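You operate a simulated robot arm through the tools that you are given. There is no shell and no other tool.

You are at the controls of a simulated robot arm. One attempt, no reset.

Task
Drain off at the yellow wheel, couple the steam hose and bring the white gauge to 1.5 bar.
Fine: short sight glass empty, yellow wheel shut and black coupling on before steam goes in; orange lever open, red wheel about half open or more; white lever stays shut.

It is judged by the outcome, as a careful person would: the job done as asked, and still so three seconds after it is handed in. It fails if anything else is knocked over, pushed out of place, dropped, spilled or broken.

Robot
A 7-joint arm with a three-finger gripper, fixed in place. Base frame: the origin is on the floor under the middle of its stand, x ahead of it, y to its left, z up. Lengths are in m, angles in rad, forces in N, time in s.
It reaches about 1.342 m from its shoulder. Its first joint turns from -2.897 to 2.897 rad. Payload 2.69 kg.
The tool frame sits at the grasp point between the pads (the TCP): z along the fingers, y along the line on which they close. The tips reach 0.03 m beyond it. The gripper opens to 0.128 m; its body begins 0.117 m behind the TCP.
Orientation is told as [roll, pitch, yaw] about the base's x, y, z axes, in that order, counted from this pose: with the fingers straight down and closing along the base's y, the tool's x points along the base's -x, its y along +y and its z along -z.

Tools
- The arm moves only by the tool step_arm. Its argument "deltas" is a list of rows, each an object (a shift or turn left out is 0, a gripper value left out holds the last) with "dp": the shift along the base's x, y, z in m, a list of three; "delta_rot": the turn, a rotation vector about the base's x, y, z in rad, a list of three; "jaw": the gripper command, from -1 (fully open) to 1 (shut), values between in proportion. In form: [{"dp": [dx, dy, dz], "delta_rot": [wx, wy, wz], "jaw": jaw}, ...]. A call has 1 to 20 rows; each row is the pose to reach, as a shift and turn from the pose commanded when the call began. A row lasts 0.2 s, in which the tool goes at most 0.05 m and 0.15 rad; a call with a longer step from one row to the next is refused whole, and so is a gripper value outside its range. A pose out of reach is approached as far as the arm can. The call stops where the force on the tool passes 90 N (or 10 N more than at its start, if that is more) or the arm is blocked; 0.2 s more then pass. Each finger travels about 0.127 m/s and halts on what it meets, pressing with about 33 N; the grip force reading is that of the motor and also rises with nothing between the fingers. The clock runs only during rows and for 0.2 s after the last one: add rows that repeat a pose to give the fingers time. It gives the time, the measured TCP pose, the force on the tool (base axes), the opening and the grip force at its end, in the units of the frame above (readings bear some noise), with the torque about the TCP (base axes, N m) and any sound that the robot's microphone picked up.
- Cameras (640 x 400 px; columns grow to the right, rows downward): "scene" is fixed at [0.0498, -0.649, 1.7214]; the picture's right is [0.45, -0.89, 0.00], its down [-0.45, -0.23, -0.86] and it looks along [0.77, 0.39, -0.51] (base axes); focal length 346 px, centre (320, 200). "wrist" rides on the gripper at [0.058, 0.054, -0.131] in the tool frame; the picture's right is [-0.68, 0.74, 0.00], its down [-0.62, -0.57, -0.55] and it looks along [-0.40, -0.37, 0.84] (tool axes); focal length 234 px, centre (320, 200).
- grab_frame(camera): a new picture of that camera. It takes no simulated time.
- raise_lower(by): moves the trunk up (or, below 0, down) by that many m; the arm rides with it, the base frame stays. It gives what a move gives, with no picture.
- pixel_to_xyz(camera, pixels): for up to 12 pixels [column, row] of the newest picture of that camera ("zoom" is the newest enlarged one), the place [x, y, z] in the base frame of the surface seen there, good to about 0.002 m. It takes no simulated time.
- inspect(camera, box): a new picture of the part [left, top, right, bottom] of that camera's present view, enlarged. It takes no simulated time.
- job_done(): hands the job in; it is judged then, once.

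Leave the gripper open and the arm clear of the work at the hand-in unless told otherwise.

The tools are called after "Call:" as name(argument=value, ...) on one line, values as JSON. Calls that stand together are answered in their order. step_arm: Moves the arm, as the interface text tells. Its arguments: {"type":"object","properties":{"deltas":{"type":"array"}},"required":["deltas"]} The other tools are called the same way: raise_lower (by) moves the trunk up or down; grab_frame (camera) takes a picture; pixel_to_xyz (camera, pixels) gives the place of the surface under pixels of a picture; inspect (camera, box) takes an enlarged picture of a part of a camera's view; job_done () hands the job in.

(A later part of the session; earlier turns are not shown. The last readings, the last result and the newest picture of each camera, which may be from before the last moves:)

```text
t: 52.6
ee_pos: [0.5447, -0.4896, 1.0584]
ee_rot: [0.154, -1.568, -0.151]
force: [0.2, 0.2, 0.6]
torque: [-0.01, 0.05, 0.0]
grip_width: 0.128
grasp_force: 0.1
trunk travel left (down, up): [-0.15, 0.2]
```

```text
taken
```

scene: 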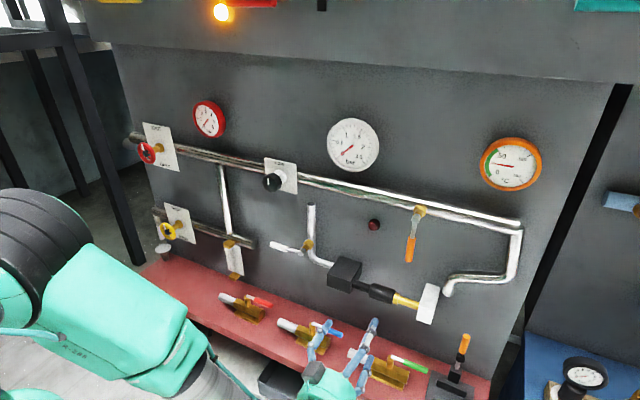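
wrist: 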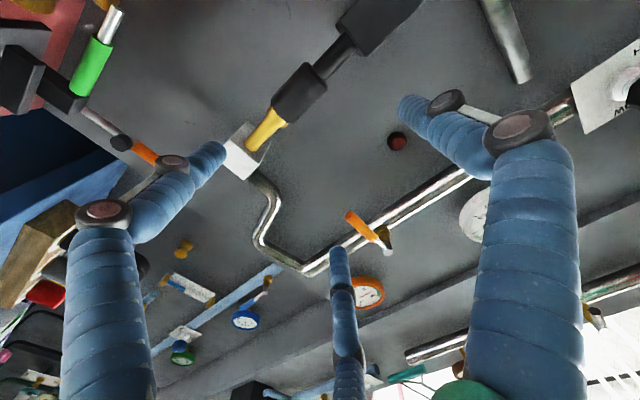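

The coupling is in wrist view: sleeve at (300,92), brass stub at (265,130), white block at (245,152). I'll enlarge it and measure.

Call:
inspect(camera="wrist", box=[200, 0, 420, 190])

Call:
pixel_to_xyz(camera="wrist", pixels=[[340, 50], [322, 70], [300, 92], [281, 115], [265, 132], [252, 143], [240, 158], [286, 80], [316, 102], [290, 116], [352, 40], [270, 115]])

Call:
pixel_to_xyz(camera="scene", pixels=[[360, 280], [370, 283], [378, 290], [392, 297], [397, 300], [400, 299], [410, 303], [416, 305], [380, 286], [380, 297]])

```text
2.11 times, centred on (310, 95) of wrist
```

zoom: 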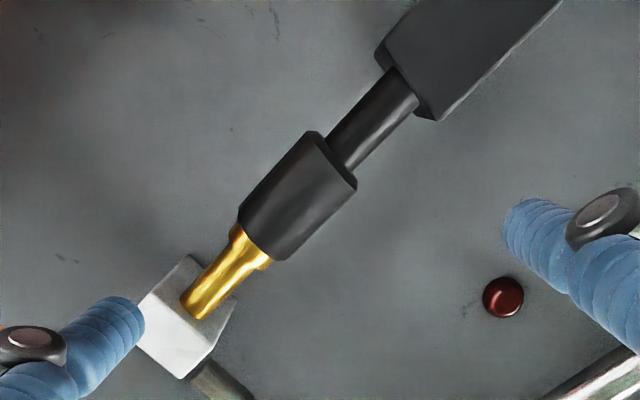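

```text
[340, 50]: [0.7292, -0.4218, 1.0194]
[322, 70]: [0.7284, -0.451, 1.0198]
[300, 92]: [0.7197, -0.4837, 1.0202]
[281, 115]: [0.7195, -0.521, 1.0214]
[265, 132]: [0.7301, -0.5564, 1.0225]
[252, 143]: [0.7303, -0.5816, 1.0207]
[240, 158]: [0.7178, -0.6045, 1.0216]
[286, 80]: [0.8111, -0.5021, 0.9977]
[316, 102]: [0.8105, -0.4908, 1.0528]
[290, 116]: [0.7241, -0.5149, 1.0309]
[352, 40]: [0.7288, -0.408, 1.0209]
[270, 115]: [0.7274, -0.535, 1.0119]
```

```text
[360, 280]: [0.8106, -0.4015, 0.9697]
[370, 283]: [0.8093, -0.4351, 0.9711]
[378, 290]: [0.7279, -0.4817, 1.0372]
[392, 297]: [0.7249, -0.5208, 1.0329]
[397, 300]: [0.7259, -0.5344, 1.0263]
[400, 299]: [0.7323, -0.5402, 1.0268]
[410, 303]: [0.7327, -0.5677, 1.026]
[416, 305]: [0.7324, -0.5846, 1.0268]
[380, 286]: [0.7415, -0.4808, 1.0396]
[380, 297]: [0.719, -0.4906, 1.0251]
```

Axis is at x≈0.740, z≈1.020. The black sleeve runs y≈-0.458 to -0.530, the brass collar is at -0.535, and the stub runs to the white block at -0.593. The sleeve needs to slide in -y over the brass. I plan to hook one open finger behind the sleeve's left shoulder from above, so I'll measure the fingertip places first.

Call:
pixel_to_xyz(camera="wrist", pixels=[[215, 150], [205, 165], [218, 158], [405, 100], [415, 112], [338, 252], [332, 260], [345, 258], [372, 20], [335, 60], [312, 64], [325, 78]])

Call:
inspect(camera="scene", box=[300, 300, 440, 400])

Call:
pixel_to_xyz(camera="scene", pixels=[[345, 262], [335, 262], [356, 268], [428, 287], [436, 290], [420, 322], [315, 235], [320, 262], [411, 262], [330, 265]])

```text
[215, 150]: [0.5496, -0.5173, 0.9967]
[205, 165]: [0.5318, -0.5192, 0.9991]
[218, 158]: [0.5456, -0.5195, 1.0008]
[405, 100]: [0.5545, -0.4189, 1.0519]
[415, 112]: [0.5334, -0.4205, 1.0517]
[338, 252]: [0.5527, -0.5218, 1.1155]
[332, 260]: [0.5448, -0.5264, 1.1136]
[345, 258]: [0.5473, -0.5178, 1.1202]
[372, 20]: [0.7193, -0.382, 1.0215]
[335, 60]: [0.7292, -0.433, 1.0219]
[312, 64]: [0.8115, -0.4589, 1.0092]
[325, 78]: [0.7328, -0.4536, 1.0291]
```

```text
4.00 times, centred on (370, 350) of scene
```

zoom: 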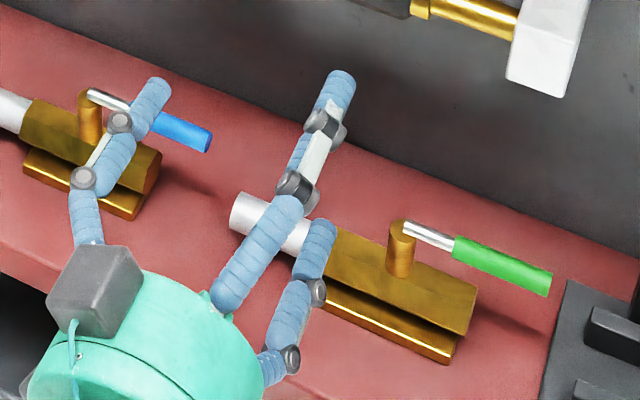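

```text
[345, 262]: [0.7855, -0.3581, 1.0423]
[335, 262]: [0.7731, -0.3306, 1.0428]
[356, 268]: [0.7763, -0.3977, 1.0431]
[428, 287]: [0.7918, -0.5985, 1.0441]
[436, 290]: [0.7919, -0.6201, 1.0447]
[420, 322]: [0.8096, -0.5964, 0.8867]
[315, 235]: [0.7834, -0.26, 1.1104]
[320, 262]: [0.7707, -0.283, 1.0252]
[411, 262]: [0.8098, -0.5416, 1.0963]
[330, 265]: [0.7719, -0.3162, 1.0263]
```

Fingers: lower one at about (-0.033, -0.063) from the TCP in (y, z), the thumb at +0.07 in y. The black box top is at 1.043. I'll bring the TCP to (0.62, -0.40, 1.125) so the lower finger lines up above the rod, between the box and the sleeve.

Call:
step_arm(deltas=[{"dp": [0.0, 0.03, 0.035]}, {"dp": [0.0, 0.06, 0.067]}, {"dp": [0.03, 0.09, 0.067]}, {"dp": [0.075, 0.09, 0.067]}, {"dp": [0.075, 0.09, 0.067]}])

Call:
grab_frame(camera="wrist")

Call:
inspect(camera="scene", box=[260, 190, 460, 330])

```text
t: 53.8
ee_pos: [0.6178, -0.3998, 1.1274]
ee_rot: [0.732, -1.567, -0.728]
force: [0.5, -0.6, -1.0]
torque: [0.02, -0.07, 0.05]
grip_width: 0.128
grasp_force: 0.1
trunk travel left (down, up): [-0.15, 0.2]
```

```text
taken
```

wrist: 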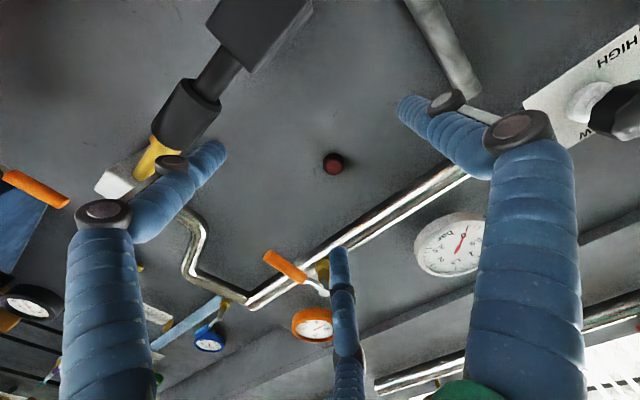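

```text
2.86 times, centred on (360, 260) of scene
```

zoom: 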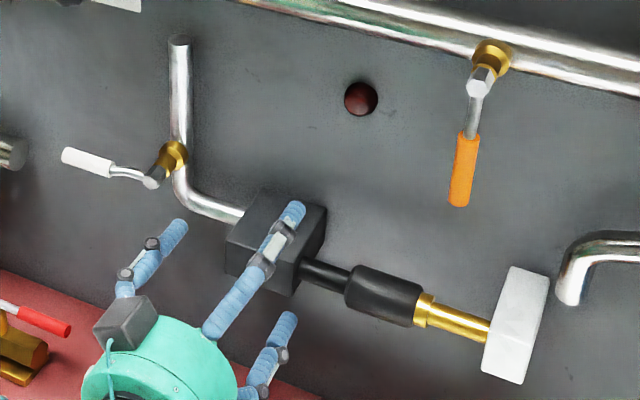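

Clear so far. I'll advance to x≈0.718 at this height; the lower finger's underside should pass about 1 cm above everything.

Call:
step_arm(deltas=[{"dp": [0.03, 0, 0]}, {"dp": [0.06, 0, 0]}, {"dp": [0.085, 0, 0]}, {"dp": [0.1, 0, 0]}, {"dp": [0.1, 0, 0]}])

Call:
grab_frame(camera="wrist")

Call:
inspect(camera="scene", box=[320, 230, 440, 310])

```text
t: 55.0
ee_pos: [0.7183, -0.4002, 1.1273]
ee_rot: [0.76, -1.568, -0.76]
force: [-0.3, 0.1, -0.2]
torque: [0.03, -0.02, -0.01]
grip_width: 0.1281
grasp_force: 0.0
trunk travel left (down, up): [-0.15, 0.2]
```

```text
taken
```

wrist: 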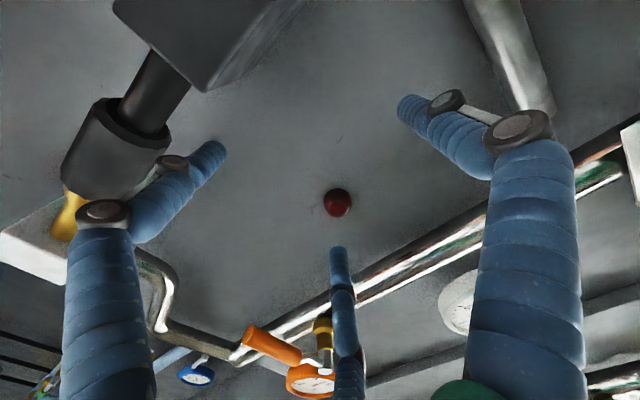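

```text
5.00 times, centred on (380, 270) of scene
```

zoom: 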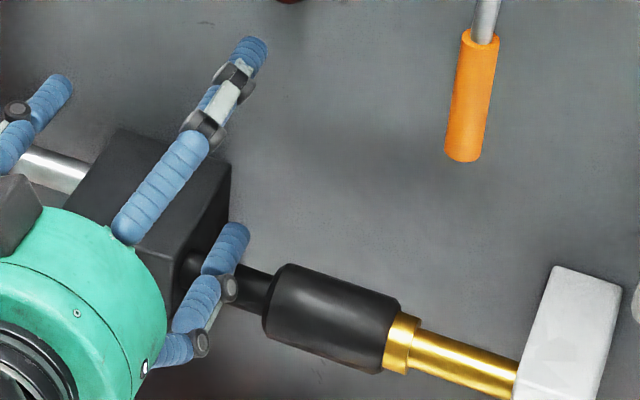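

The lower finger's tip sits above the rod. I'll measure its surface, the rod and the sleeve shoulder for the final drop.

Call:
pixel_to_xyz(camera="zoom", pixels=[[232, 228], [225, 248], [240, 245], [248, 285], [262, 290], [270, 290], [285, 268], [282, 300], [293, 280], [395, 340], [400, 325], [405, 345]])

Call:
pixel_to_xyz(camera="wrist", pixels=[[212, 148], [222, 152], [200, 175], [150, 95], [135, 128], [115, 145], [105, 125], [130, 135], [150, 140]])

```text
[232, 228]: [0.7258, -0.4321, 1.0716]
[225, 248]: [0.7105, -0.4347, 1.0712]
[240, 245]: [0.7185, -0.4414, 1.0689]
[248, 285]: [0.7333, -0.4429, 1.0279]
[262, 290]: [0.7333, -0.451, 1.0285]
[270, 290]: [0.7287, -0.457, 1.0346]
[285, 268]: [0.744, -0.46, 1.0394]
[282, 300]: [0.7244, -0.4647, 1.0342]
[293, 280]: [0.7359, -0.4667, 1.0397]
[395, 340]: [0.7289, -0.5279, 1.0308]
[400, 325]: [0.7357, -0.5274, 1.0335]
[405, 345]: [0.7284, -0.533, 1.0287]
```

```text
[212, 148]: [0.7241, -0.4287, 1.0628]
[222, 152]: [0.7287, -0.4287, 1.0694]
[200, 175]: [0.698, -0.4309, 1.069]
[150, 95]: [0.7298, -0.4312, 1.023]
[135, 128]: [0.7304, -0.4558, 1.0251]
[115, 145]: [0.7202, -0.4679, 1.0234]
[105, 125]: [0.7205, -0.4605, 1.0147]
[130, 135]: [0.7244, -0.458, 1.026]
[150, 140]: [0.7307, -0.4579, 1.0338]
```

Finger centre is at about (-0.4355, 1.065), the rod top at about 1.031, the shoulder at y=-0.458. I'll lower 0.024 and go 8 mm deeper in x, checking force.

Call:
step_arm(deltas=[{"dp": [0.008, 0, -0.01]}, {"dp": [0.008, 0, -0.018]}, {"dp": [0.008, 0, -0.022]}, {"dp": [0.008, 0, -0.0245]}, {"dp": [0.008, 0, -0.0245]}])

Call:
inspect(camera="scene", box=[320, 230, 440, 310])

Call:
inspect(camera="wrist", box=[20, 0, 320, 260])

```text
t: 56.2
ee_pos: [0.7266, -0.3988, 1.1022]
ee_rot: [0.769, -1.567, -0.769]
force: [0.9, -0.1, 0.4]
torque: [0.01, 0.0, -0.01]
grip_width: 0.1278
grasp_force: 0.2
trunk travel left (down, up): [-0.15, 0.2]
```

```text
5.00 times, centred on (380, 270) of scene
```

zoom: 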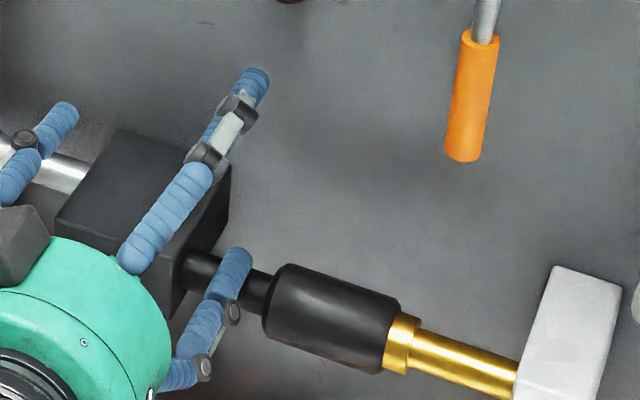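

```text
1.54 times, centred on (170, 130) of wrist
```

zoom: 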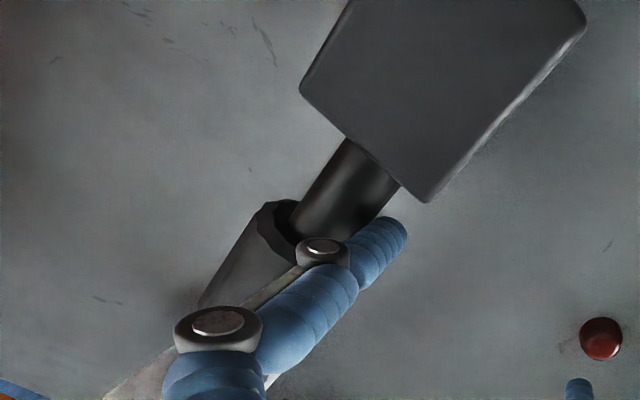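

No contact yet and the finger lies right at the rod. I'll move slowly in -y by 0.03, meeting the shoulder after about 0.015.

Call:
step_arm(deltas=[{"dp": [0, -0.008, -0.001]}, {"dp": [0, -0.014, -0.001]}, {"dp": [0, -0.018, -0.001]}, {"dp": [0, -0.022, -0.001]}, {"dp": [0, -0.026, -0.001]}, {"dp": [0, -0.03, -0.001]}])

Call:
inspect(camera="scene", box=[320, 230, 440, 310])

Call:
inspect(camera="wrist", box=[20, 0, 320, 260])

```text
t: 57.6
ee_pos: [0.7269, -0.4304, 1.1013]
ee_rot: [0.814, -1.568, -0.814]
force: [-1.3, 2.0, -0.9]
torque: [0.13, 0.02, -0.04]
grip_width: 0.1281
grasp_force: 0.1
trunk travel left (down, up): [-0.15, 0.2]
```

```text
5.00 times, centred on (380, 270) of scene
```

zoom: 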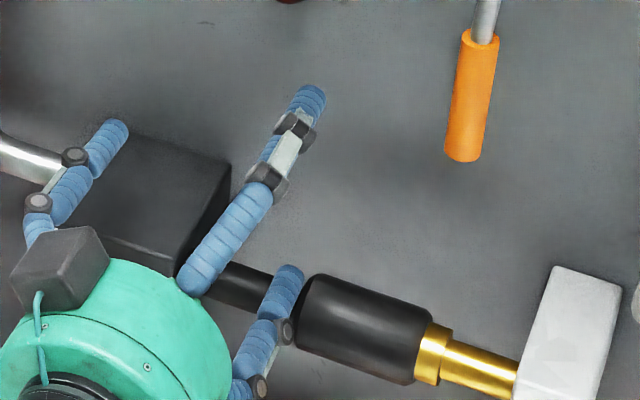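

```text
1.54 times, centred on (170, 130) of wrist
```

zoom: 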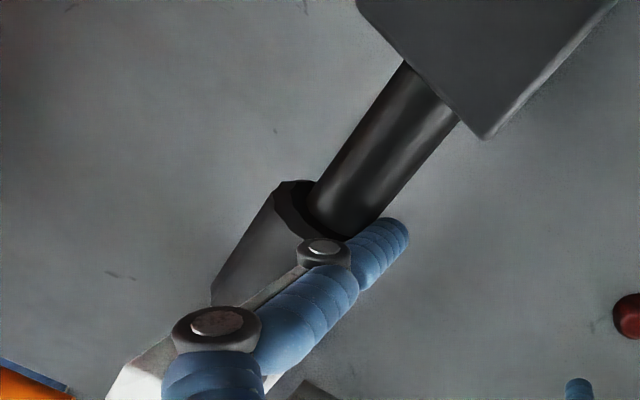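

The sleeve slides easily (about 2 N), its brass collar moving with it along the stub toward the white block. I'll keep pushing in small steps.

Call:
step_arm(deltas=[{"dp": [0, -0.005, 0]}, {"dp": [0, -0.01, 0]}, {"dp": [0, -0.015, 0]}, {"dp": [0, -0.02, 0]}, {"dp": [0, -0.025, 0]}, {"dp": [0, -0.03, 0]}, {"dp": [0, -0.034, 0]}])

Call:
inspect(camera="scene", box=[340, 230, 460, 330])

```text
t: 59.2
ee_pos: [0.7263, -0.4572, 1.095]
ee_rot: [0.641, -1.561, -0.637]
force: [-2.1, 51.4, -19.1]
torque: [3.67, 0.79, 0.16]
grip_width: 0.1242
grasp_force: 0.0
trunk travel left (down, up): [-0.15, 0.2]
```

```text
4.00 times, centred on (400, 280) of scene
```

zoom: 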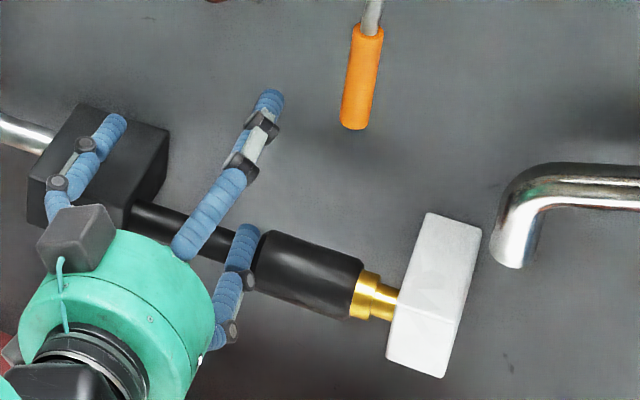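

Resistance rose to 51 N with a small gap still visible between collar and block. I'll look closely before pushing more.

Call:
inspect(camera="scene", box=[390, 270, 450, 330])

Call:
grab_frame(camera="wrist")

Call:
pixel_to_xyz(camera="zoom", pixels=[[100, 170], [200, 220]])

```text
6.67 times, centred on (420, 300) of scene
```

zoom: 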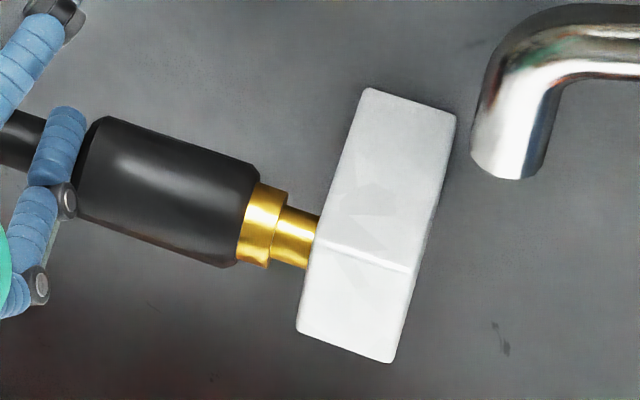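

```text
taken
```

wrist: 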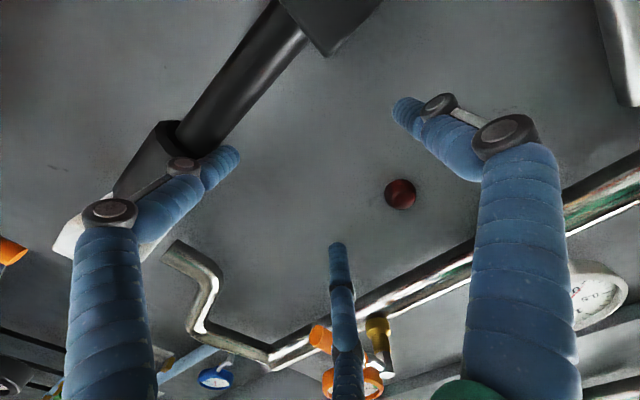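

```text
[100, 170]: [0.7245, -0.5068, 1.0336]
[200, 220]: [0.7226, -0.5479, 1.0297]
```

Call:
pixel_to_xyz(camera="zoom", pixels=[[90, 160], [240, 225], [255, 225], [268, 230], [285, 235], [300, 242], [308, 245], [318, 260], [325, 235]])

```text
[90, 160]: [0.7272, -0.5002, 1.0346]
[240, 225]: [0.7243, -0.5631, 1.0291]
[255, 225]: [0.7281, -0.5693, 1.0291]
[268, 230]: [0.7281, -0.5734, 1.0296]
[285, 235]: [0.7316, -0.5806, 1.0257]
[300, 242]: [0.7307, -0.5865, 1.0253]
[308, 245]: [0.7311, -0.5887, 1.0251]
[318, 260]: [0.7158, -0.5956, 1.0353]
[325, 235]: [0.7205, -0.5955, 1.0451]
```

The sleeve has travelled 0.040 m (left end now about -0.498, collar end about -0.575) and stopped firmly. I'll back off 8 mm to see whether it stays there.

Call:
step_arm(deltas=[{"dp": [0, 0.006, 0.002]}, {"dp": [0, 0.012, 0.004]}, {"dp": [0, 0.018, 0.004]}])

Call:
inspect(camera="scene", box=[360, 250, 450, 330])

Call:
pixel_to_xyz(camera="zoom", pixels=[[140, 180], [250, 225]])

```text
t: 60.0
ee_pos: [0.7249, -0.4471, 1.1085]
ee_rot: [-2.607, -1.57, 2.604]
force: [-0.3, 0.7, 0.5]
torque: [0.0, 0.04, -0.02]
grip_width: 0.1279
grasp_force: 0.0
trunk travel left (down, up): [-0.15, 0.2]
```

```text
5.00 times, centred on (405, 290) of scene
```

zoom: 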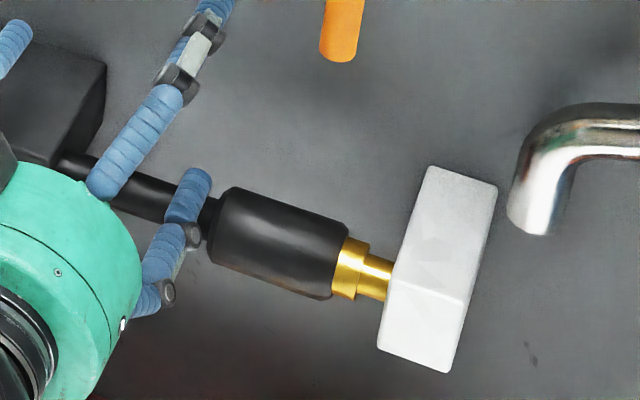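

```text
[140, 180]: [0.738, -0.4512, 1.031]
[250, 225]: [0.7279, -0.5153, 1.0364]
```

Call:
pixel_to_xyz(camera="zoom", pixels=[[212, 225], [220, 230], [335, 265], [345, 262], [356, 268], [372, 275], [385, 278], [395, 290], [205, 215], [240, 190]])

Call:
inspect(camera="wrist", box=[0, 0, 320, 260])

```text
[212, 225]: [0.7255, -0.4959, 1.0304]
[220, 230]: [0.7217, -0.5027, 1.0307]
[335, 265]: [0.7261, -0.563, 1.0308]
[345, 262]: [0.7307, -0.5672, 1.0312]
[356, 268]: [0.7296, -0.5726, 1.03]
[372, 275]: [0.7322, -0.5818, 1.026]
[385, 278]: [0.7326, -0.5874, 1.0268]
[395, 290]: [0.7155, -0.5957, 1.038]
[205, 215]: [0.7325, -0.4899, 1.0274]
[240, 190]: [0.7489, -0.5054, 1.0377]
```

```text
1.54 times, centred on (160, 130) of wrist
```

zoom: 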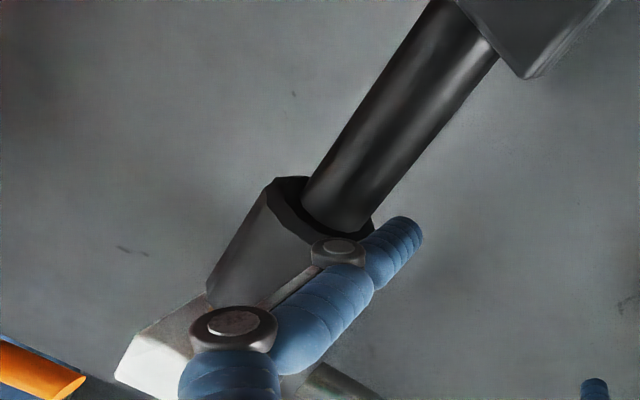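

It stays put. To be sure it's seated and not just sticking, I'll press once more a bit harder (staying under 90 N) and see if it moves further.

Call:
step_arm(deltas=[{"dp": [0, -0.004, -0.004]}, {"dp": [0, -0.008, -0.006]}, {"dp": [0, -0.012, -0.006]}, {"dp": [0, -0.016, -0.006]}, {"dp": [0, -0.02, -0.006]}, {"dp": [0, -0.023, -0.006]}, {"dp": [0, -0.026, -0.006]}, {"dp": [0, -0.028, -0.006]}])

Call:
inspect(camera="scene", box=[360, 250, 450, 330])

Call:
pixel_to_xyz(camera="zoom", pixels=[[335, 265], [345, 262], [356, 268], [364, 272], [372, 275], [385, 278], [395, 290]])

```text
t: 61.6
ee_pos: [0.7257, -0.4611, 1.0888]
ee_rot: [0.692, -1.553, -0.681]
force: [1.9, 8.3, -1.2]
torque: [0.49, -0.09, 0.16]
grip_width: 0.1259
grasp_force: 0.1
trunk travel left (down, up): [-0.15, 0.2]
stopped in row 7: the force on the tool passed its limit at 92 N (the readings are from after the stop); the commanded pose is now the measured one
```

```text
5.00 times, centred on (405, 290) of scene
```

zoom: 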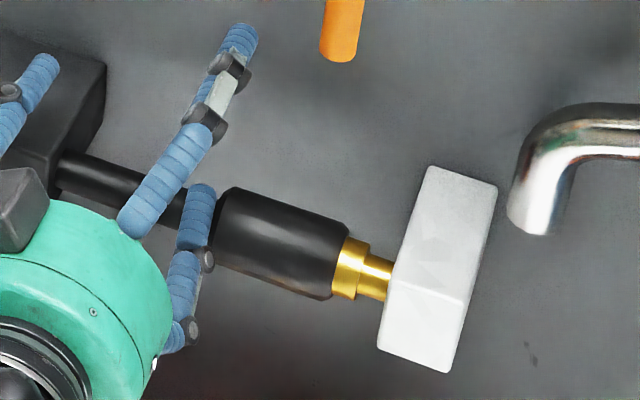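

```text
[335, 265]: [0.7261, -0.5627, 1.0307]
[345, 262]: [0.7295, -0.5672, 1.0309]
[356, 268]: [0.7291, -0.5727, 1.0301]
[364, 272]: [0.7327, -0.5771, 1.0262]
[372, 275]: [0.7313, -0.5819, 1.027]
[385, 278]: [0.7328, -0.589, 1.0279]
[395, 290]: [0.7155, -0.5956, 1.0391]
```

No movement even at 92 N, so the coupling is on its hard stop: seated. Now I'll withdraw: up off the rod, then back out, straightening the small tilt.

Call:
step_arm(deltas=[{"dp": [0, 0.01, 0.01]}, {"dp": [0, 0.012, 0.035], "delta_rot": [-0.011, -0.0137, -0.011]}, {"dp": [-0.04, 0.012, 0.045], "delta_rot": [-0.011, -0.0137, -0.011]}, {"dp": [-0.085, 0.012, 0.05], "delta_rot": [-0.011, -0.0137, -0.011]}, {"dp": [-0.13, 0.012, 0.05], "delta_rot": [-0.011, -0.0137, -0.011]}, {"dp": [-0.15, 0.012, 0.07], "delta_rot": [-0.011, -0.0137, -0.011]}])

Call:
grab_frame(camera="wrist")

Call:
inspect(camera="scene", box=[300, 180, 540, 330])

```text
t: 63.0
ee_pos: [0.574, -0.4502, 1.1601]
ee_rot: [-3.029, -1.57, 3.026]
force: [-0.2, -0.1, -0.5]
torque: [-0.02, -0.04, 0.0]
grip_width: 0.1279
grasp_force: 0.2
trunk travel left (down, up): [-0.15, 0.2]
```

```text
taken
```

wrist: 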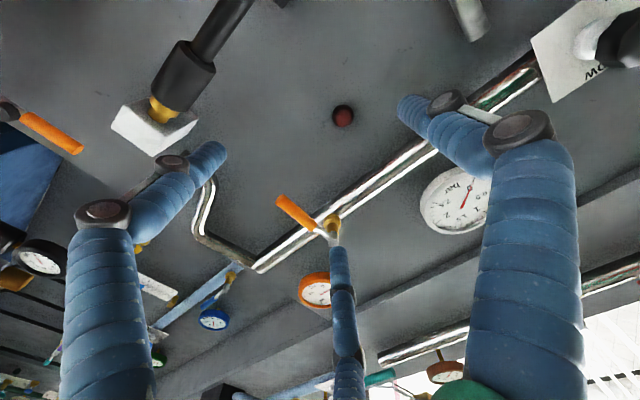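

```text
2.67 times, centred on (420, 255) of scene
```

zoom: 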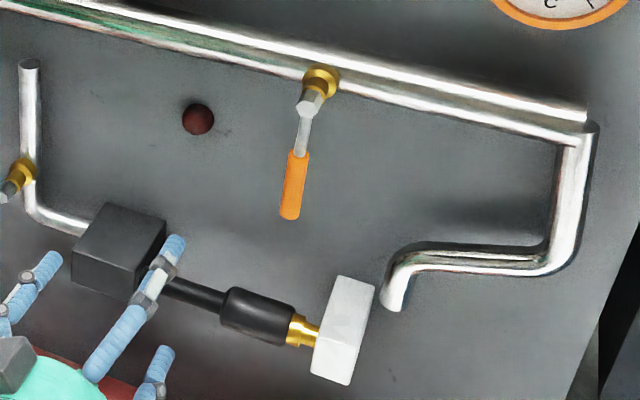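

The coupling sits close to the white block now. Next I'll measure the orange lever geometry.

Call:
pixel_to_xyz(camera="zoom", pixels=[[322, 82], [310, 103], [303, 130], [299, 155], [295, 185], [290, 213], [283, 185], [306, 187], [400, 100], [400, 92], [250, 70], [565, 200]])

Call:
pixel_to_xyz(camera="wrist", pixels=[[282, 202], [296, 212], [308, 222], [325, 233], [334, 222], [300, 240]])

```text
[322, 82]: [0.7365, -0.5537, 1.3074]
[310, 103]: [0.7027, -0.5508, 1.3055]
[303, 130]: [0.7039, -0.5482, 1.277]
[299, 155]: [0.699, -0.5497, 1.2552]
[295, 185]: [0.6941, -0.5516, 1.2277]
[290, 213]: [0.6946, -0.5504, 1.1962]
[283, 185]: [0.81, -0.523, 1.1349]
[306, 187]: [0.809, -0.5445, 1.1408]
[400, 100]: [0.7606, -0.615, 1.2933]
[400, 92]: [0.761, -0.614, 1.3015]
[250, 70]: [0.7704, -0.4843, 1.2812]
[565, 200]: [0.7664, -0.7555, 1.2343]
```

```text
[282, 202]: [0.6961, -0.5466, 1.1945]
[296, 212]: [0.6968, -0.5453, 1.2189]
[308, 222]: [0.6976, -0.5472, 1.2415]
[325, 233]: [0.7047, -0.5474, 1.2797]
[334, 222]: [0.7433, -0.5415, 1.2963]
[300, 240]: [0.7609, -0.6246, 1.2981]
```

The orange lever pivots at (y=-0.550, z=1.300). Its handle hangs down to z≈1.19 at x≈0.704. I'll close the fingers to a fist, line up on its +y side at z≈1.215 and come in.

Call:
step_arm(deltas=[{"dp": [0, -0.02, 0.02], "jaw": 0.0}, {"dp": [0, -0.045, 0.04], "jaw": 1}, {"dp": [0, -0.055, 0.055], "jaw": 1}, {"dp": [0, -0.055, 0.055], "jaw": 1}, {"dp": [0, -0.055, 0.055], "jaw": 1}, {"dp": [0.04, -0.055, 0.055], "jaw": 1}, {"dp": [0.08, -0.055, 0.055], "jaw": 1}, {"dp": [0.11, -0.055, 0.055], "jaw": 1}, {"dp": [0.114, -0.055, 0.055], "jaw": 1}])

Call:
grab_frame(camera="wrist")

Call:
inspect(camera="scene", box=[320, 180, 480, 290])

```text
t: 65.0
ee_pos: [0.689, -0.5047, 1.2137]
ee_rot: [3.019, -1.571, -3.02]
force: [-0.1, 0.7, 0.3]
torque: [-0.02, -0.01, 0.01]
grip_width: 0.002
grasp_force: 31.7
trunk travel left (down, up): [-0.15, 0.2]
```

```text
taken
```

wrist: 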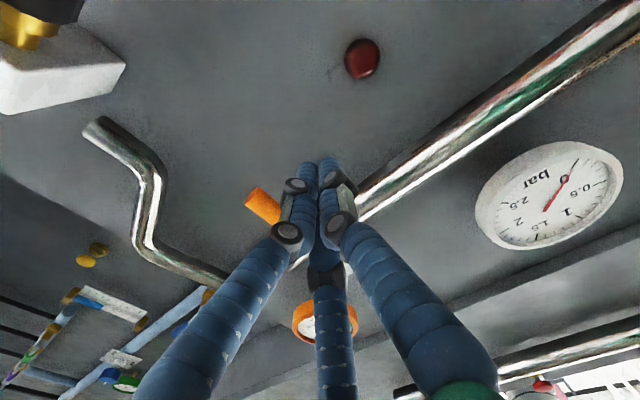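

```text
3.64 times, centred on (400, 235) of scene
```

zoom: 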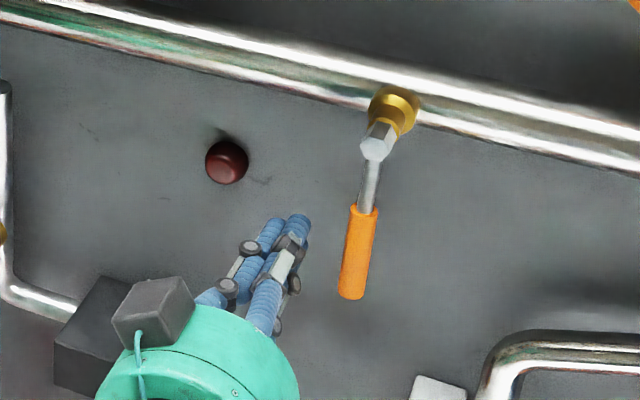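

The fist is beside the handle. I'll push gently toward -y (to the right) by 0.05 and see whether the lever swings.

Call:
step_arm(deltas=[{"dp": [0, -0.012, 0]}, {"dp": [0, -0.02, 0]}, {"dp": [0, -0.027, 0]}, {"dp": [0, -0.034, 0]}, {"dp": [0, -0.041, 0]}, {"dp": [0, -0.048, 0.002]}])

Call:
inspect(camera="scene", box=[320, 180, 480, 290])

```text
t: 66.4
ee_pos: [0.688, -0.5553, 1.218]
ee_rot: [-2.913, -1.57, 2.91]
force: [-0.2, 0.6, -0.9]
torque: [0.04, 0.0, 0.0]
grip_width: 0.0023
grasp_force: 31.4
trunk travel left (down, up): [-0.15, 0.2]
```

```text
3.64 times, centred on (400, 235) of scene
```

zoom: 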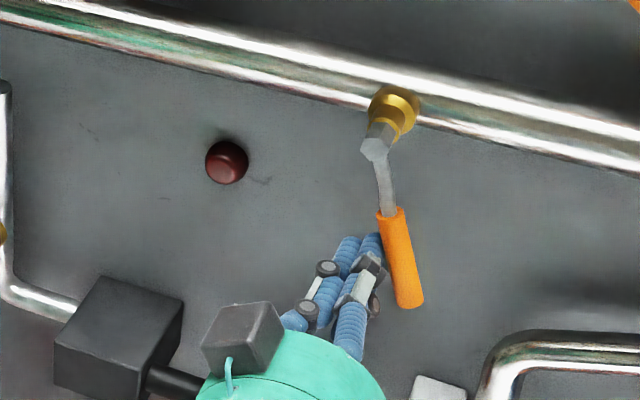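

The lever swings easily to the right. I'll follow its arc up until it lies along the pipe.

Call:
step_arm(deltas=[{"dp": [0, -0.012, -0.001]}, {"dp": [0, -0.024, 0.0]}, {"dp": [0, -0.035, 0.004]}, {"dp": [0, -0.045, 0.01]}, {"dp": [0, -0.054, 0.017]}, {"dp": [0, -0.062, 0.025]}, {"dp": [0, -0.069, 0.034]}, {"dp": [0, -0.0745, 0.0446]}, {"dp": [0, -0.078, 0.052]}, {"dp": [0, -0.08, 0.057]}])

Call:
inspect(camera="scene", box=[320, 170, 500, 290])

```text
t: 68.6
ee_pos: [0.6896, -0.6334, 1.2752]
ee_rot: [3.123, -1.569, -3.126]
force: [0.3, -0.3, -1.2]
torque: [0.01, 0.05, 0.04]
grip_width: 0.0022
grasp_force: 31.8
trunk travel left (down, up): [-0.15, 0.2]
```

```text
3.33 times, centred on (410, 230) of scene
```

zoom: 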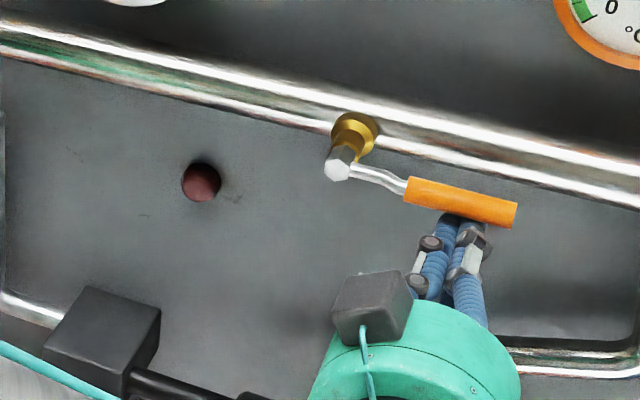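

The lever is nearly along the pipe. I'll nudge upward a few more millimetres to feel the stop.

Call:
step_arm(deltas=[{"dp": [0, 0, 0.003]}, {"dp": [0, 0, 0.006]}, {"dp": [0, 0, 0.009]}])

Call:
inspect(camera="scene", box=[320, 170, 500, 290])

Call:
pixel_to_xyz(camera="zoom", pixels=[[410, 192], [435, 198], [460, 204], [485, 209], [510, 215], [338, 170]])

```text
t: 69.4
ee_pos: [0.69, -0.6351, 1.2781]
ee_rot: [0.807, -1.564, -0.808]
force: [-2.4, 1.8, -29.5]
torque: [0.08, 0.35, -0.01]
grip_width: 0.002
grasp_force: 31.6
trunk travel left (down, up): [-0.15, 0.2]
```

```text
3.33 times, centred on (410, 230) of scene
```

zoom: 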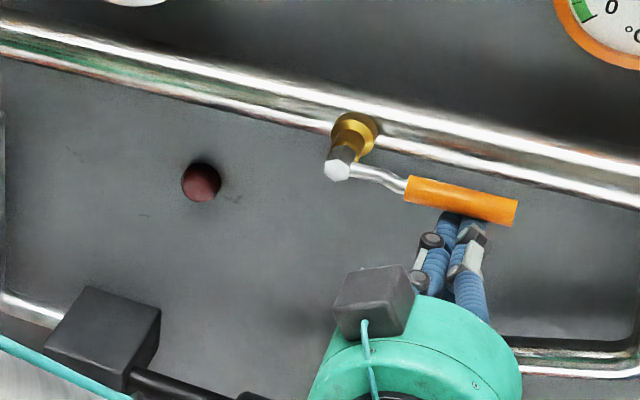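

```text
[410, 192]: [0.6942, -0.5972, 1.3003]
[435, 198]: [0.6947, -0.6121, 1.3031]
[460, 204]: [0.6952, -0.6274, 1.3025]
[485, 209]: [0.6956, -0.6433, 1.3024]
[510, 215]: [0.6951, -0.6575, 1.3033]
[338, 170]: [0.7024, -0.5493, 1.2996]
```

Stop felt (-29 N) and the handle lies level at z≈1.302: the orange lever is open. I'll ease down off it, withdraw, and read the white gauge.

Call:
step_arm(deltas=[{"dp": [0, 0, -0.012]}, {"dp": [-0.005, 0, -0.022]}, {"dp": [-0.05, 0, -0.022]}, {"dp": [-0.095, 0, -0.022]}, {"dp": [-0.14, 0, -0.022], "jaw": 0.0}, {"dp": [-0.14, 0.02, 0.02], "jaw": -1}, {"dp": [-0.14, 0.04, 0.06], "jaw": -1}, {"dp": [-0.14, 0.06, 0.1], "jaw": -1}, {"dp": [-0.14, 0.08, 0.14], "jaw": -1}, {"dp": [-0.14, 0.1, 0.175], "jaw": -1}])

Call:
grab_frame(camera="scene")

```text
t: 71.6
ee_pos: [0.549, -0.5313, 1.4598]
ee_rot: [-2.899, -1.569, 2.897]
force: [0.5, -0.4, 0.0]
torque: [-0.04, -0.02, -0.01]
grip_width: 0.128
grasp_force: 0.1
trunk travel left (down, up): [-0.15, 0.2]
```

```text
taken
```

scene: 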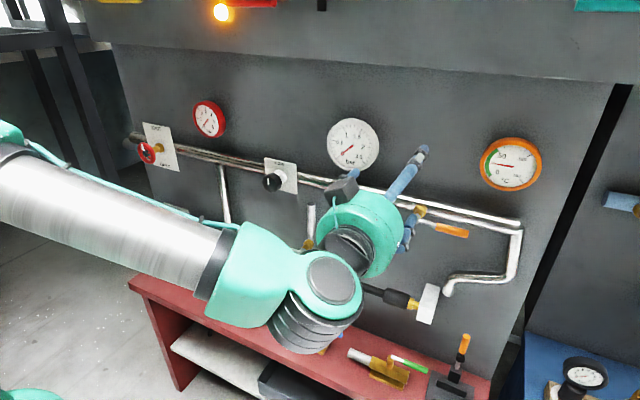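

Now I'll tilt the fingers down again so I can cross safely to the red wheel.

Call:
step_arm(deltas=[{"delta_rot": [0, 0.14, 0]}, {"delta_rot": [0, 0.28, 0]}, {"delta_rot": [0, 0.42, 0]}, {"delta_rot": [0, 0.56, 0]}, {"delta_rot": [0, 0.7, 0]}, {"delta_rot": [0, 0.84, 0]}, {"delta_rot": [0, 0.98, 0]}, {"delta_rot": [0, 1.12, 0]}, {"delta_rot": [0, 1.26, 0]}, {"delta_rot": [0, 1.4, 0]}, {"delta_rot": [0, 1.54, 0]}])

Call:
step_arm(deltas=[{"dp": [0, 0.045, 0]}, {"dp": [0, 0.09, 0]}, {"dp": [0, 0.135, 0]}, {"dp": [0, 0.18, 0]}, {"dp": [0, 0.225, 0]}, {"dp": [0, 0.27, 0]}, {"dp": [0, 0.315, 0]}, {"dp": [0, 0.36, 0]}, {"dp": [0, 0.405, 0]}, {"dp": [0, 0.45, 0]}, {"dp": [0, 0.495, 0]}, {"dp": [0, 0.54, 0]}, {"dp": [0, 0.585, 0]}, {"dp": [0, 0.63, 0]}, {"dp": [0, 0.675, 0]}, {"dp": [0, 0.72, 0]}, {"dp": [0, 0.765, 0]}, {"dp": [0, 0.81, 0]}])

```text
t: 74.0
ee_pos: [0.5503, -0.5344, 1.4588]
ee_rot: [-0.002, -0.031, 0.001]
force: [0.2, 0.0, 0.0]
torque: [-0.01, -0.01, -0.03]
grip_width: 0.1279
grasp_force: 0.1
trunk travel left (down, up): [-0.15, 0.2]
```

```text
t: 77.8
ee_pos: [0.5509, 0.2781, 1.4604]
ee_rot: [-0.003, -0.03, 0.0]
force: [0.1, -0.3, 0.1]
torque: [0.01, 0.03, 0.02]
grip_width: 0.1279
grasp_force: 0.2
trunk travel left (down, up): [-0.15, 0.2]
```

At y=0.278. I'll tilt forward while dropping to the red wheel's height (z≈1.30).

Call:
step_arm(deltas=[{"dp": [-0.004, 0.001, 0], "delta_rot": [0, -0.14, 0]}, {"dp": [-0.008, 0.002, 0], "delta_rot": [0, -0.28, 0]}, {"dp": [-0.012, 0.003, 0], "delta_rot": [0, -0.42, 0]}, {"dp": [-0.016, 0.004, 0], "delta_rot": [0, -0.56, 0]}, {"dp": [-0.02, 0.006, 0], "delta_rot": [0, -0.7, 0]}, {"dp": [-0.024, 0.008, 0], "delta_rot": [0, -0.84, 0]}, {"dp": [-0.028, 0.01, 0], "delta_rot": [0, -0.98, 0]}, {"dp": [-0.03, 0.012, 0], "delta_rot": [0, -1.12, 0]}, {"dp": [-0.03, 0.012, 0], "delta_rot": [0, -1.26, 0]}, {"dp": [-0.03, 0.012, 0], "delta_rot": [0, -1.4, 0]}, {"dp": [-0.03, 0.012, 0], "delta_rot": [0, -1.54, 0]}, {"dp": [-0.03, 0.012, -0.04], "delta_rot": [0, -1.54, 0]}, {"dp": [-0.03, 0.012, -0.08], "delta_rot": [0, -1.54, 0]}, {"dp": [-0.03, 0.012, -0.12], "delta_rot": [0, -1.54, 0]}, {"dp": [-0.03, 0.012, -0.16], "delta_rot": [0, -1.54, 0]}])

Call:
grab_frame(camera="wrist")

Call:
grab_frame(camera="scene")

```text
t: 81.0
ee_pos: [0.5204, 0.2874, 1.2992]
ee_rot: [3.025, -1.57, -3.024]
force: [0.1, 0.1, 0.2]
torque: [0.01, 0.04, 0.01]
grip_width: 0.128
grasp_force: 0.0
trunk travel left (down, up): [-0.15, 0.2]
```

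```text
taken
```

wrist: 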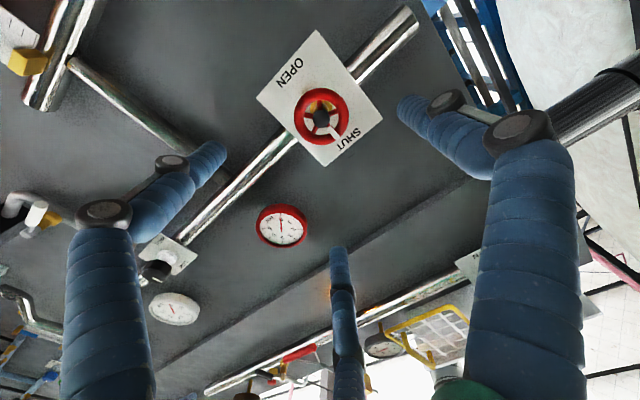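

```text
taken
```

scene: 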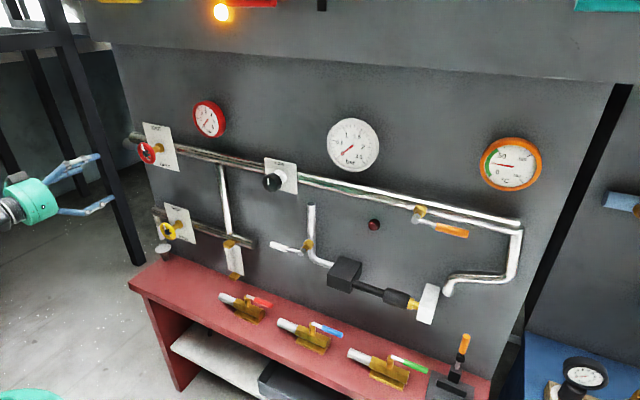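

In front of the red wheel (320,116 in the wrist view). I'll measure its rim precisely and inspect the coupling and lever now that they're unobstructed.

Call:
pixel_to_xyz(camera="wrist", pixels=[[298, 120], [344, 112], [318, 93], [323, 140], [321, 117]])

Call:
inspect(camera="scene", box=[320, 190, 480, 330])

Call:
inspect(camera="wrist", box=[240, 20, 400, 170])

```text
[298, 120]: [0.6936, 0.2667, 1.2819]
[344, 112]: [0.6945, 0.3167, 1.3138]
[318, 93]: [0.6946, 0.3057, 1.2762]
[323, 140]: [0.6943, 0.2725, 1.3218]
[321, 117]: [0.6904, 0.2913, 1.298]
```

```text
2.86 times, centred on (400, 260) of scene
```

zoom: 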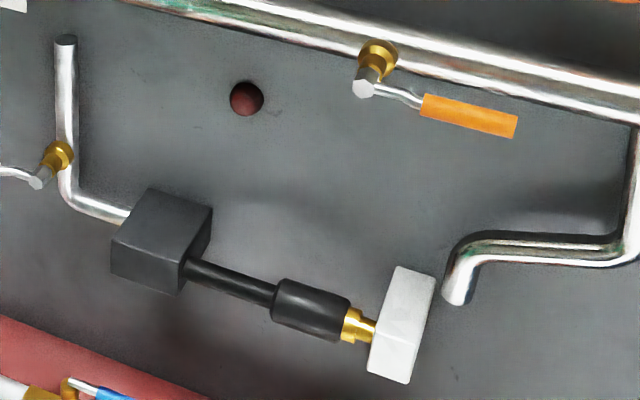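

```text
2.67 times, centred on (320, 95) of wrist
```

zoom: 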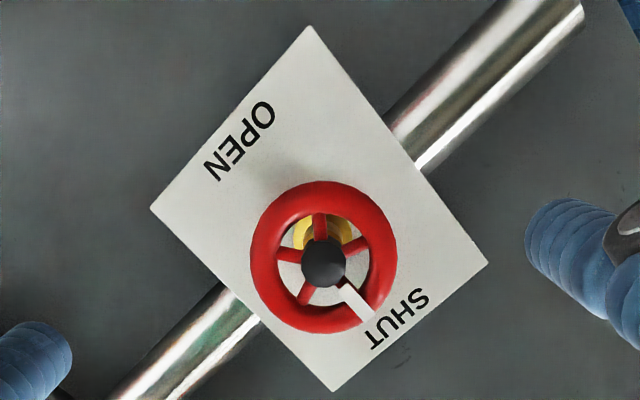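

The red axis is at about (0.290, 1.299). I'll advance to surround the rim with open fingers and re-read the pose.

Call:
step_arm(deltas=[{"dp": [0.04, 0.001, 0]}, {"dp": [0.08, 0.001, 0]}, {"dp": [0.12, 0.001, 0]}, {"dp": [0.147, 0.001, 0]}, {"dp": [0.147, 0.001, 0]}])

Call:
grab_frame(camera="wrist")

```text
t: 82.2
ee_pos: [0.6667, 0.2872, 1.2973]
ee_rot: [-2.927, -1.569, 2.929]
force: [-0.4, -1.1, 0.0]
torque: [0.0, -0.02, 0.01]
grip_width: 0.128
grasp_force: 0.2
trunk travel left (down, up): [-0.15, 0.2]
```

```text
taken
```

wrist: 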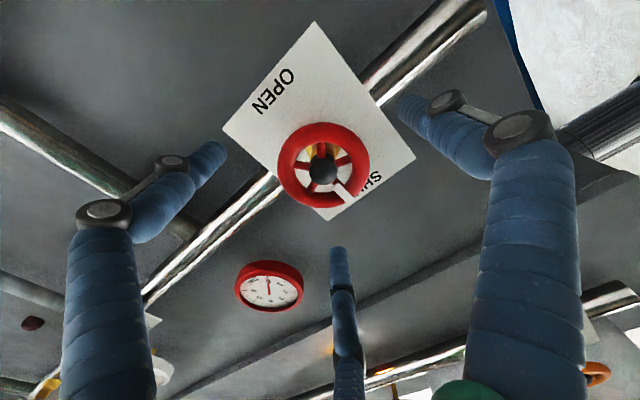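

I need about +3 mm in y and +2 mm in z, judging by the hub's place in view compared with the yellow wheel. I'll correct, advance, and grip the rim.

Call:
step_arm(deltas=[{"dp": [0.0, 0.003, 0.0022]}, {"dp": [0.014, 0.003, 0.0022]}, {"dp": [0.027, 0.003, 0.0022]}, {"dp": [0.027, 0.003, 0.0022], "jaw": 0.0}, {"dp": [0.027, 0.003, 0.0022], "jaw": 0.5}, {"dp": [0.027, 0.003, 0.0022], "jaw": 0.5}, {"dp": [0.027, 0.003, 0.0022], "jaw": 0.5}])

Call:
grab_frame(camera="wrist")

```text
t: 83.8
ee_pos: [0.692, 0.2906, 1.2996]
ee_rot: [-3.079, -1.571, 3.076]
force: [-2.4, -3.6, 0.8]
torque: [-0.02, -0.11, -0.12]
grip_width: 0.0709
grasp_force: 29.0
trunk travel left (down, up): [-0.15, 0.2]
```

```text
taken
```

wrist: 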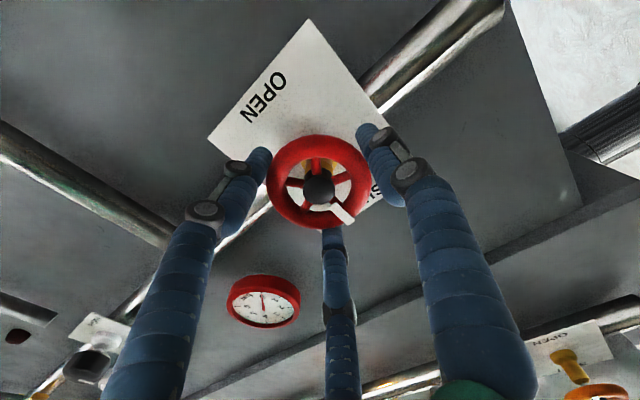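

Well centred and gripped. I'll turn counter-clockwise by 1.4 rad in small steps.

Call:
step_arm(deltas=[{"delta_rot": [-0.1, 0, 0]}, {"delta_rot": [-0.2, 0, 0]}, {"delta_rot": [-0.3, 0, 0]}, {"delta_rot": [-0.4, 0, 0]}, {"delta_rot": [-0.5, 0, 0]}, {"delta_rot": [-0.6, 0, 0]}, {"delta_rot": [-0.7, 0, 0]}, {"delta_rot": [-0.8, 0, 0]}, {"delta_rot": [-0.9, 0, 0]}, {"delta_rot": [-1.0, 0, 0]}, {"delta_rot": [-1.1, 0, 0]}, {"delta_rot": [-1.2, 0, 0]}, {"delta_rot": [-1.3, 0, 0]}, {"delta_rot": [-1.4, 0, 0]}])

Call:
grab_frame(camera="wrist")

Call:
grab_frame(camera="scene")

Call:
inspect(camera="scene", box=[320, 110, 390, 180])

```text
t: 86.8
ee_pos: [0.6934, 0.2904, 1.3003]
ee_rot: [-1.571, -0.169, 1.57]
force: [-20.7, -30.0, -22.2]
torque: [0.0, 0.53, -0.64]
grip_width: 0.0699
grasp_force: 44.8
trunk travel left (down, up): [-0.15, 0.2]
```

```text
taken
```

wrist: 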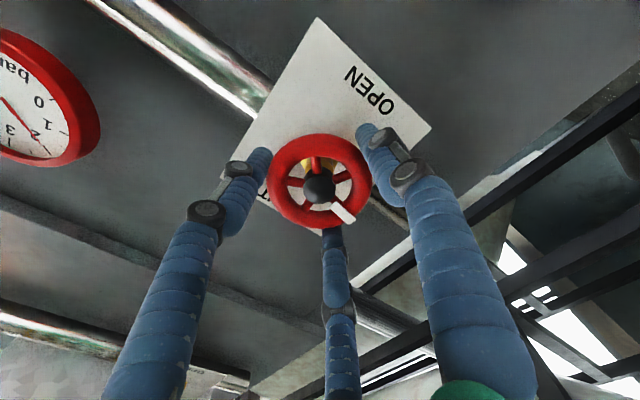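

```text
taken
```

scene: 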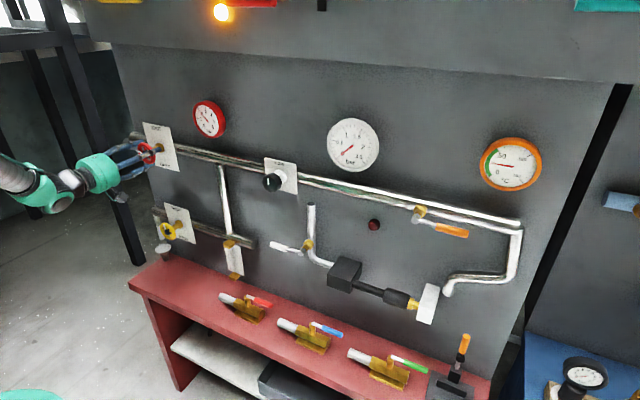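

```text
5.71 times, centred on (355, 145) of scene
```

zoom: 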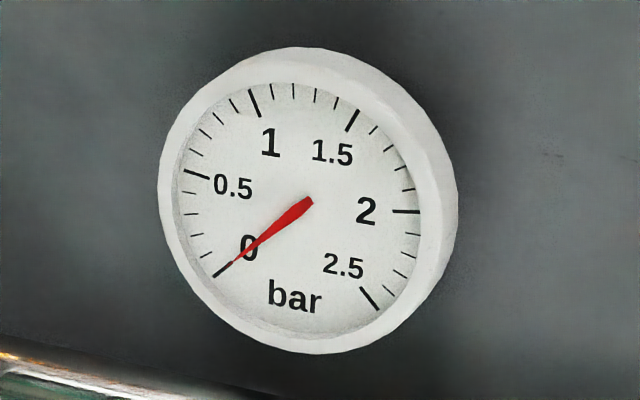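

The wheel is turned 80°, the white gauge is still 0. I'll relieve the side load by 1.5 mm and turn a further 0.9 rad.

Call:
step_arm(deltas=[{"dp": [-0.0012, -0.0018, -0.0012]}, {"dp": [-0.0012, -0.0018, -0.0012], "delta_rot": [-0.1, 0, 0]}, {"dp": [-0.0012, -0.0018, -0.0012], "delta_rot": [-0.2, 0, 0]}, {"dp": [-0.0012, -0.0018, -0.0012], "delta_rot": [-0.3, 0, 0]}, {"dp": [-0.0012, -0.0018, -0.0012], "delta_rot": [-0.4, 0, 0]}, {"dp": [-0.0012, -0.0018, -0.0012], "delta_rot": [-0.5, 0, 0]}, {"dp": [-0.0012, -0.0018, -0.0012], "delta_rot": [-0.6, 0, 0]}, {"dp": [-0.0012, -0.0018, -0.0012], "delta_rot": [-0.7, 0, 0]}, {"dp": [-0.0012, -0.0018, -0.0012], "delta_rot": [-0.8, 0, 0]}, {"dp": [-0.0012, -0.0018, -0.0012], "delta_rot": [-0.9, 0, 0]}])

Call:
grab_frame(camera="wrist")

Call:
inspect(camera="scene", box=[120, 80, 400, 255])

```text
t: 89.0
ee_pos: [0.6924, 0.2901, 1.2986]
ee_rot: [-1.569, 0.731, 1.572]
force: [-0.3, -12.4, -13.4]
torque: [0.01, 0.19, -0.12]
grip_width: 0.0695
grasp_force: 45.3
trunk travel left (down, up): [-0.15, 0.2]
```

```text
taken
```

wrist: 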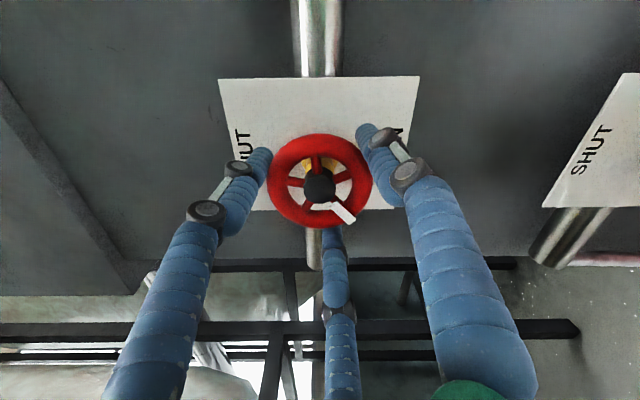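

```text
2.29 times, centred on (260, 168) of scene
```

zoom: 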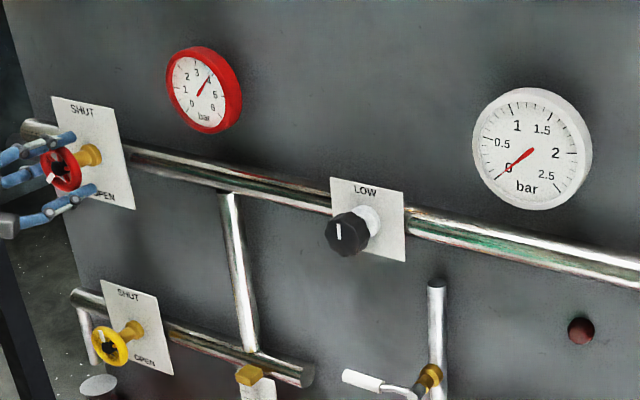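

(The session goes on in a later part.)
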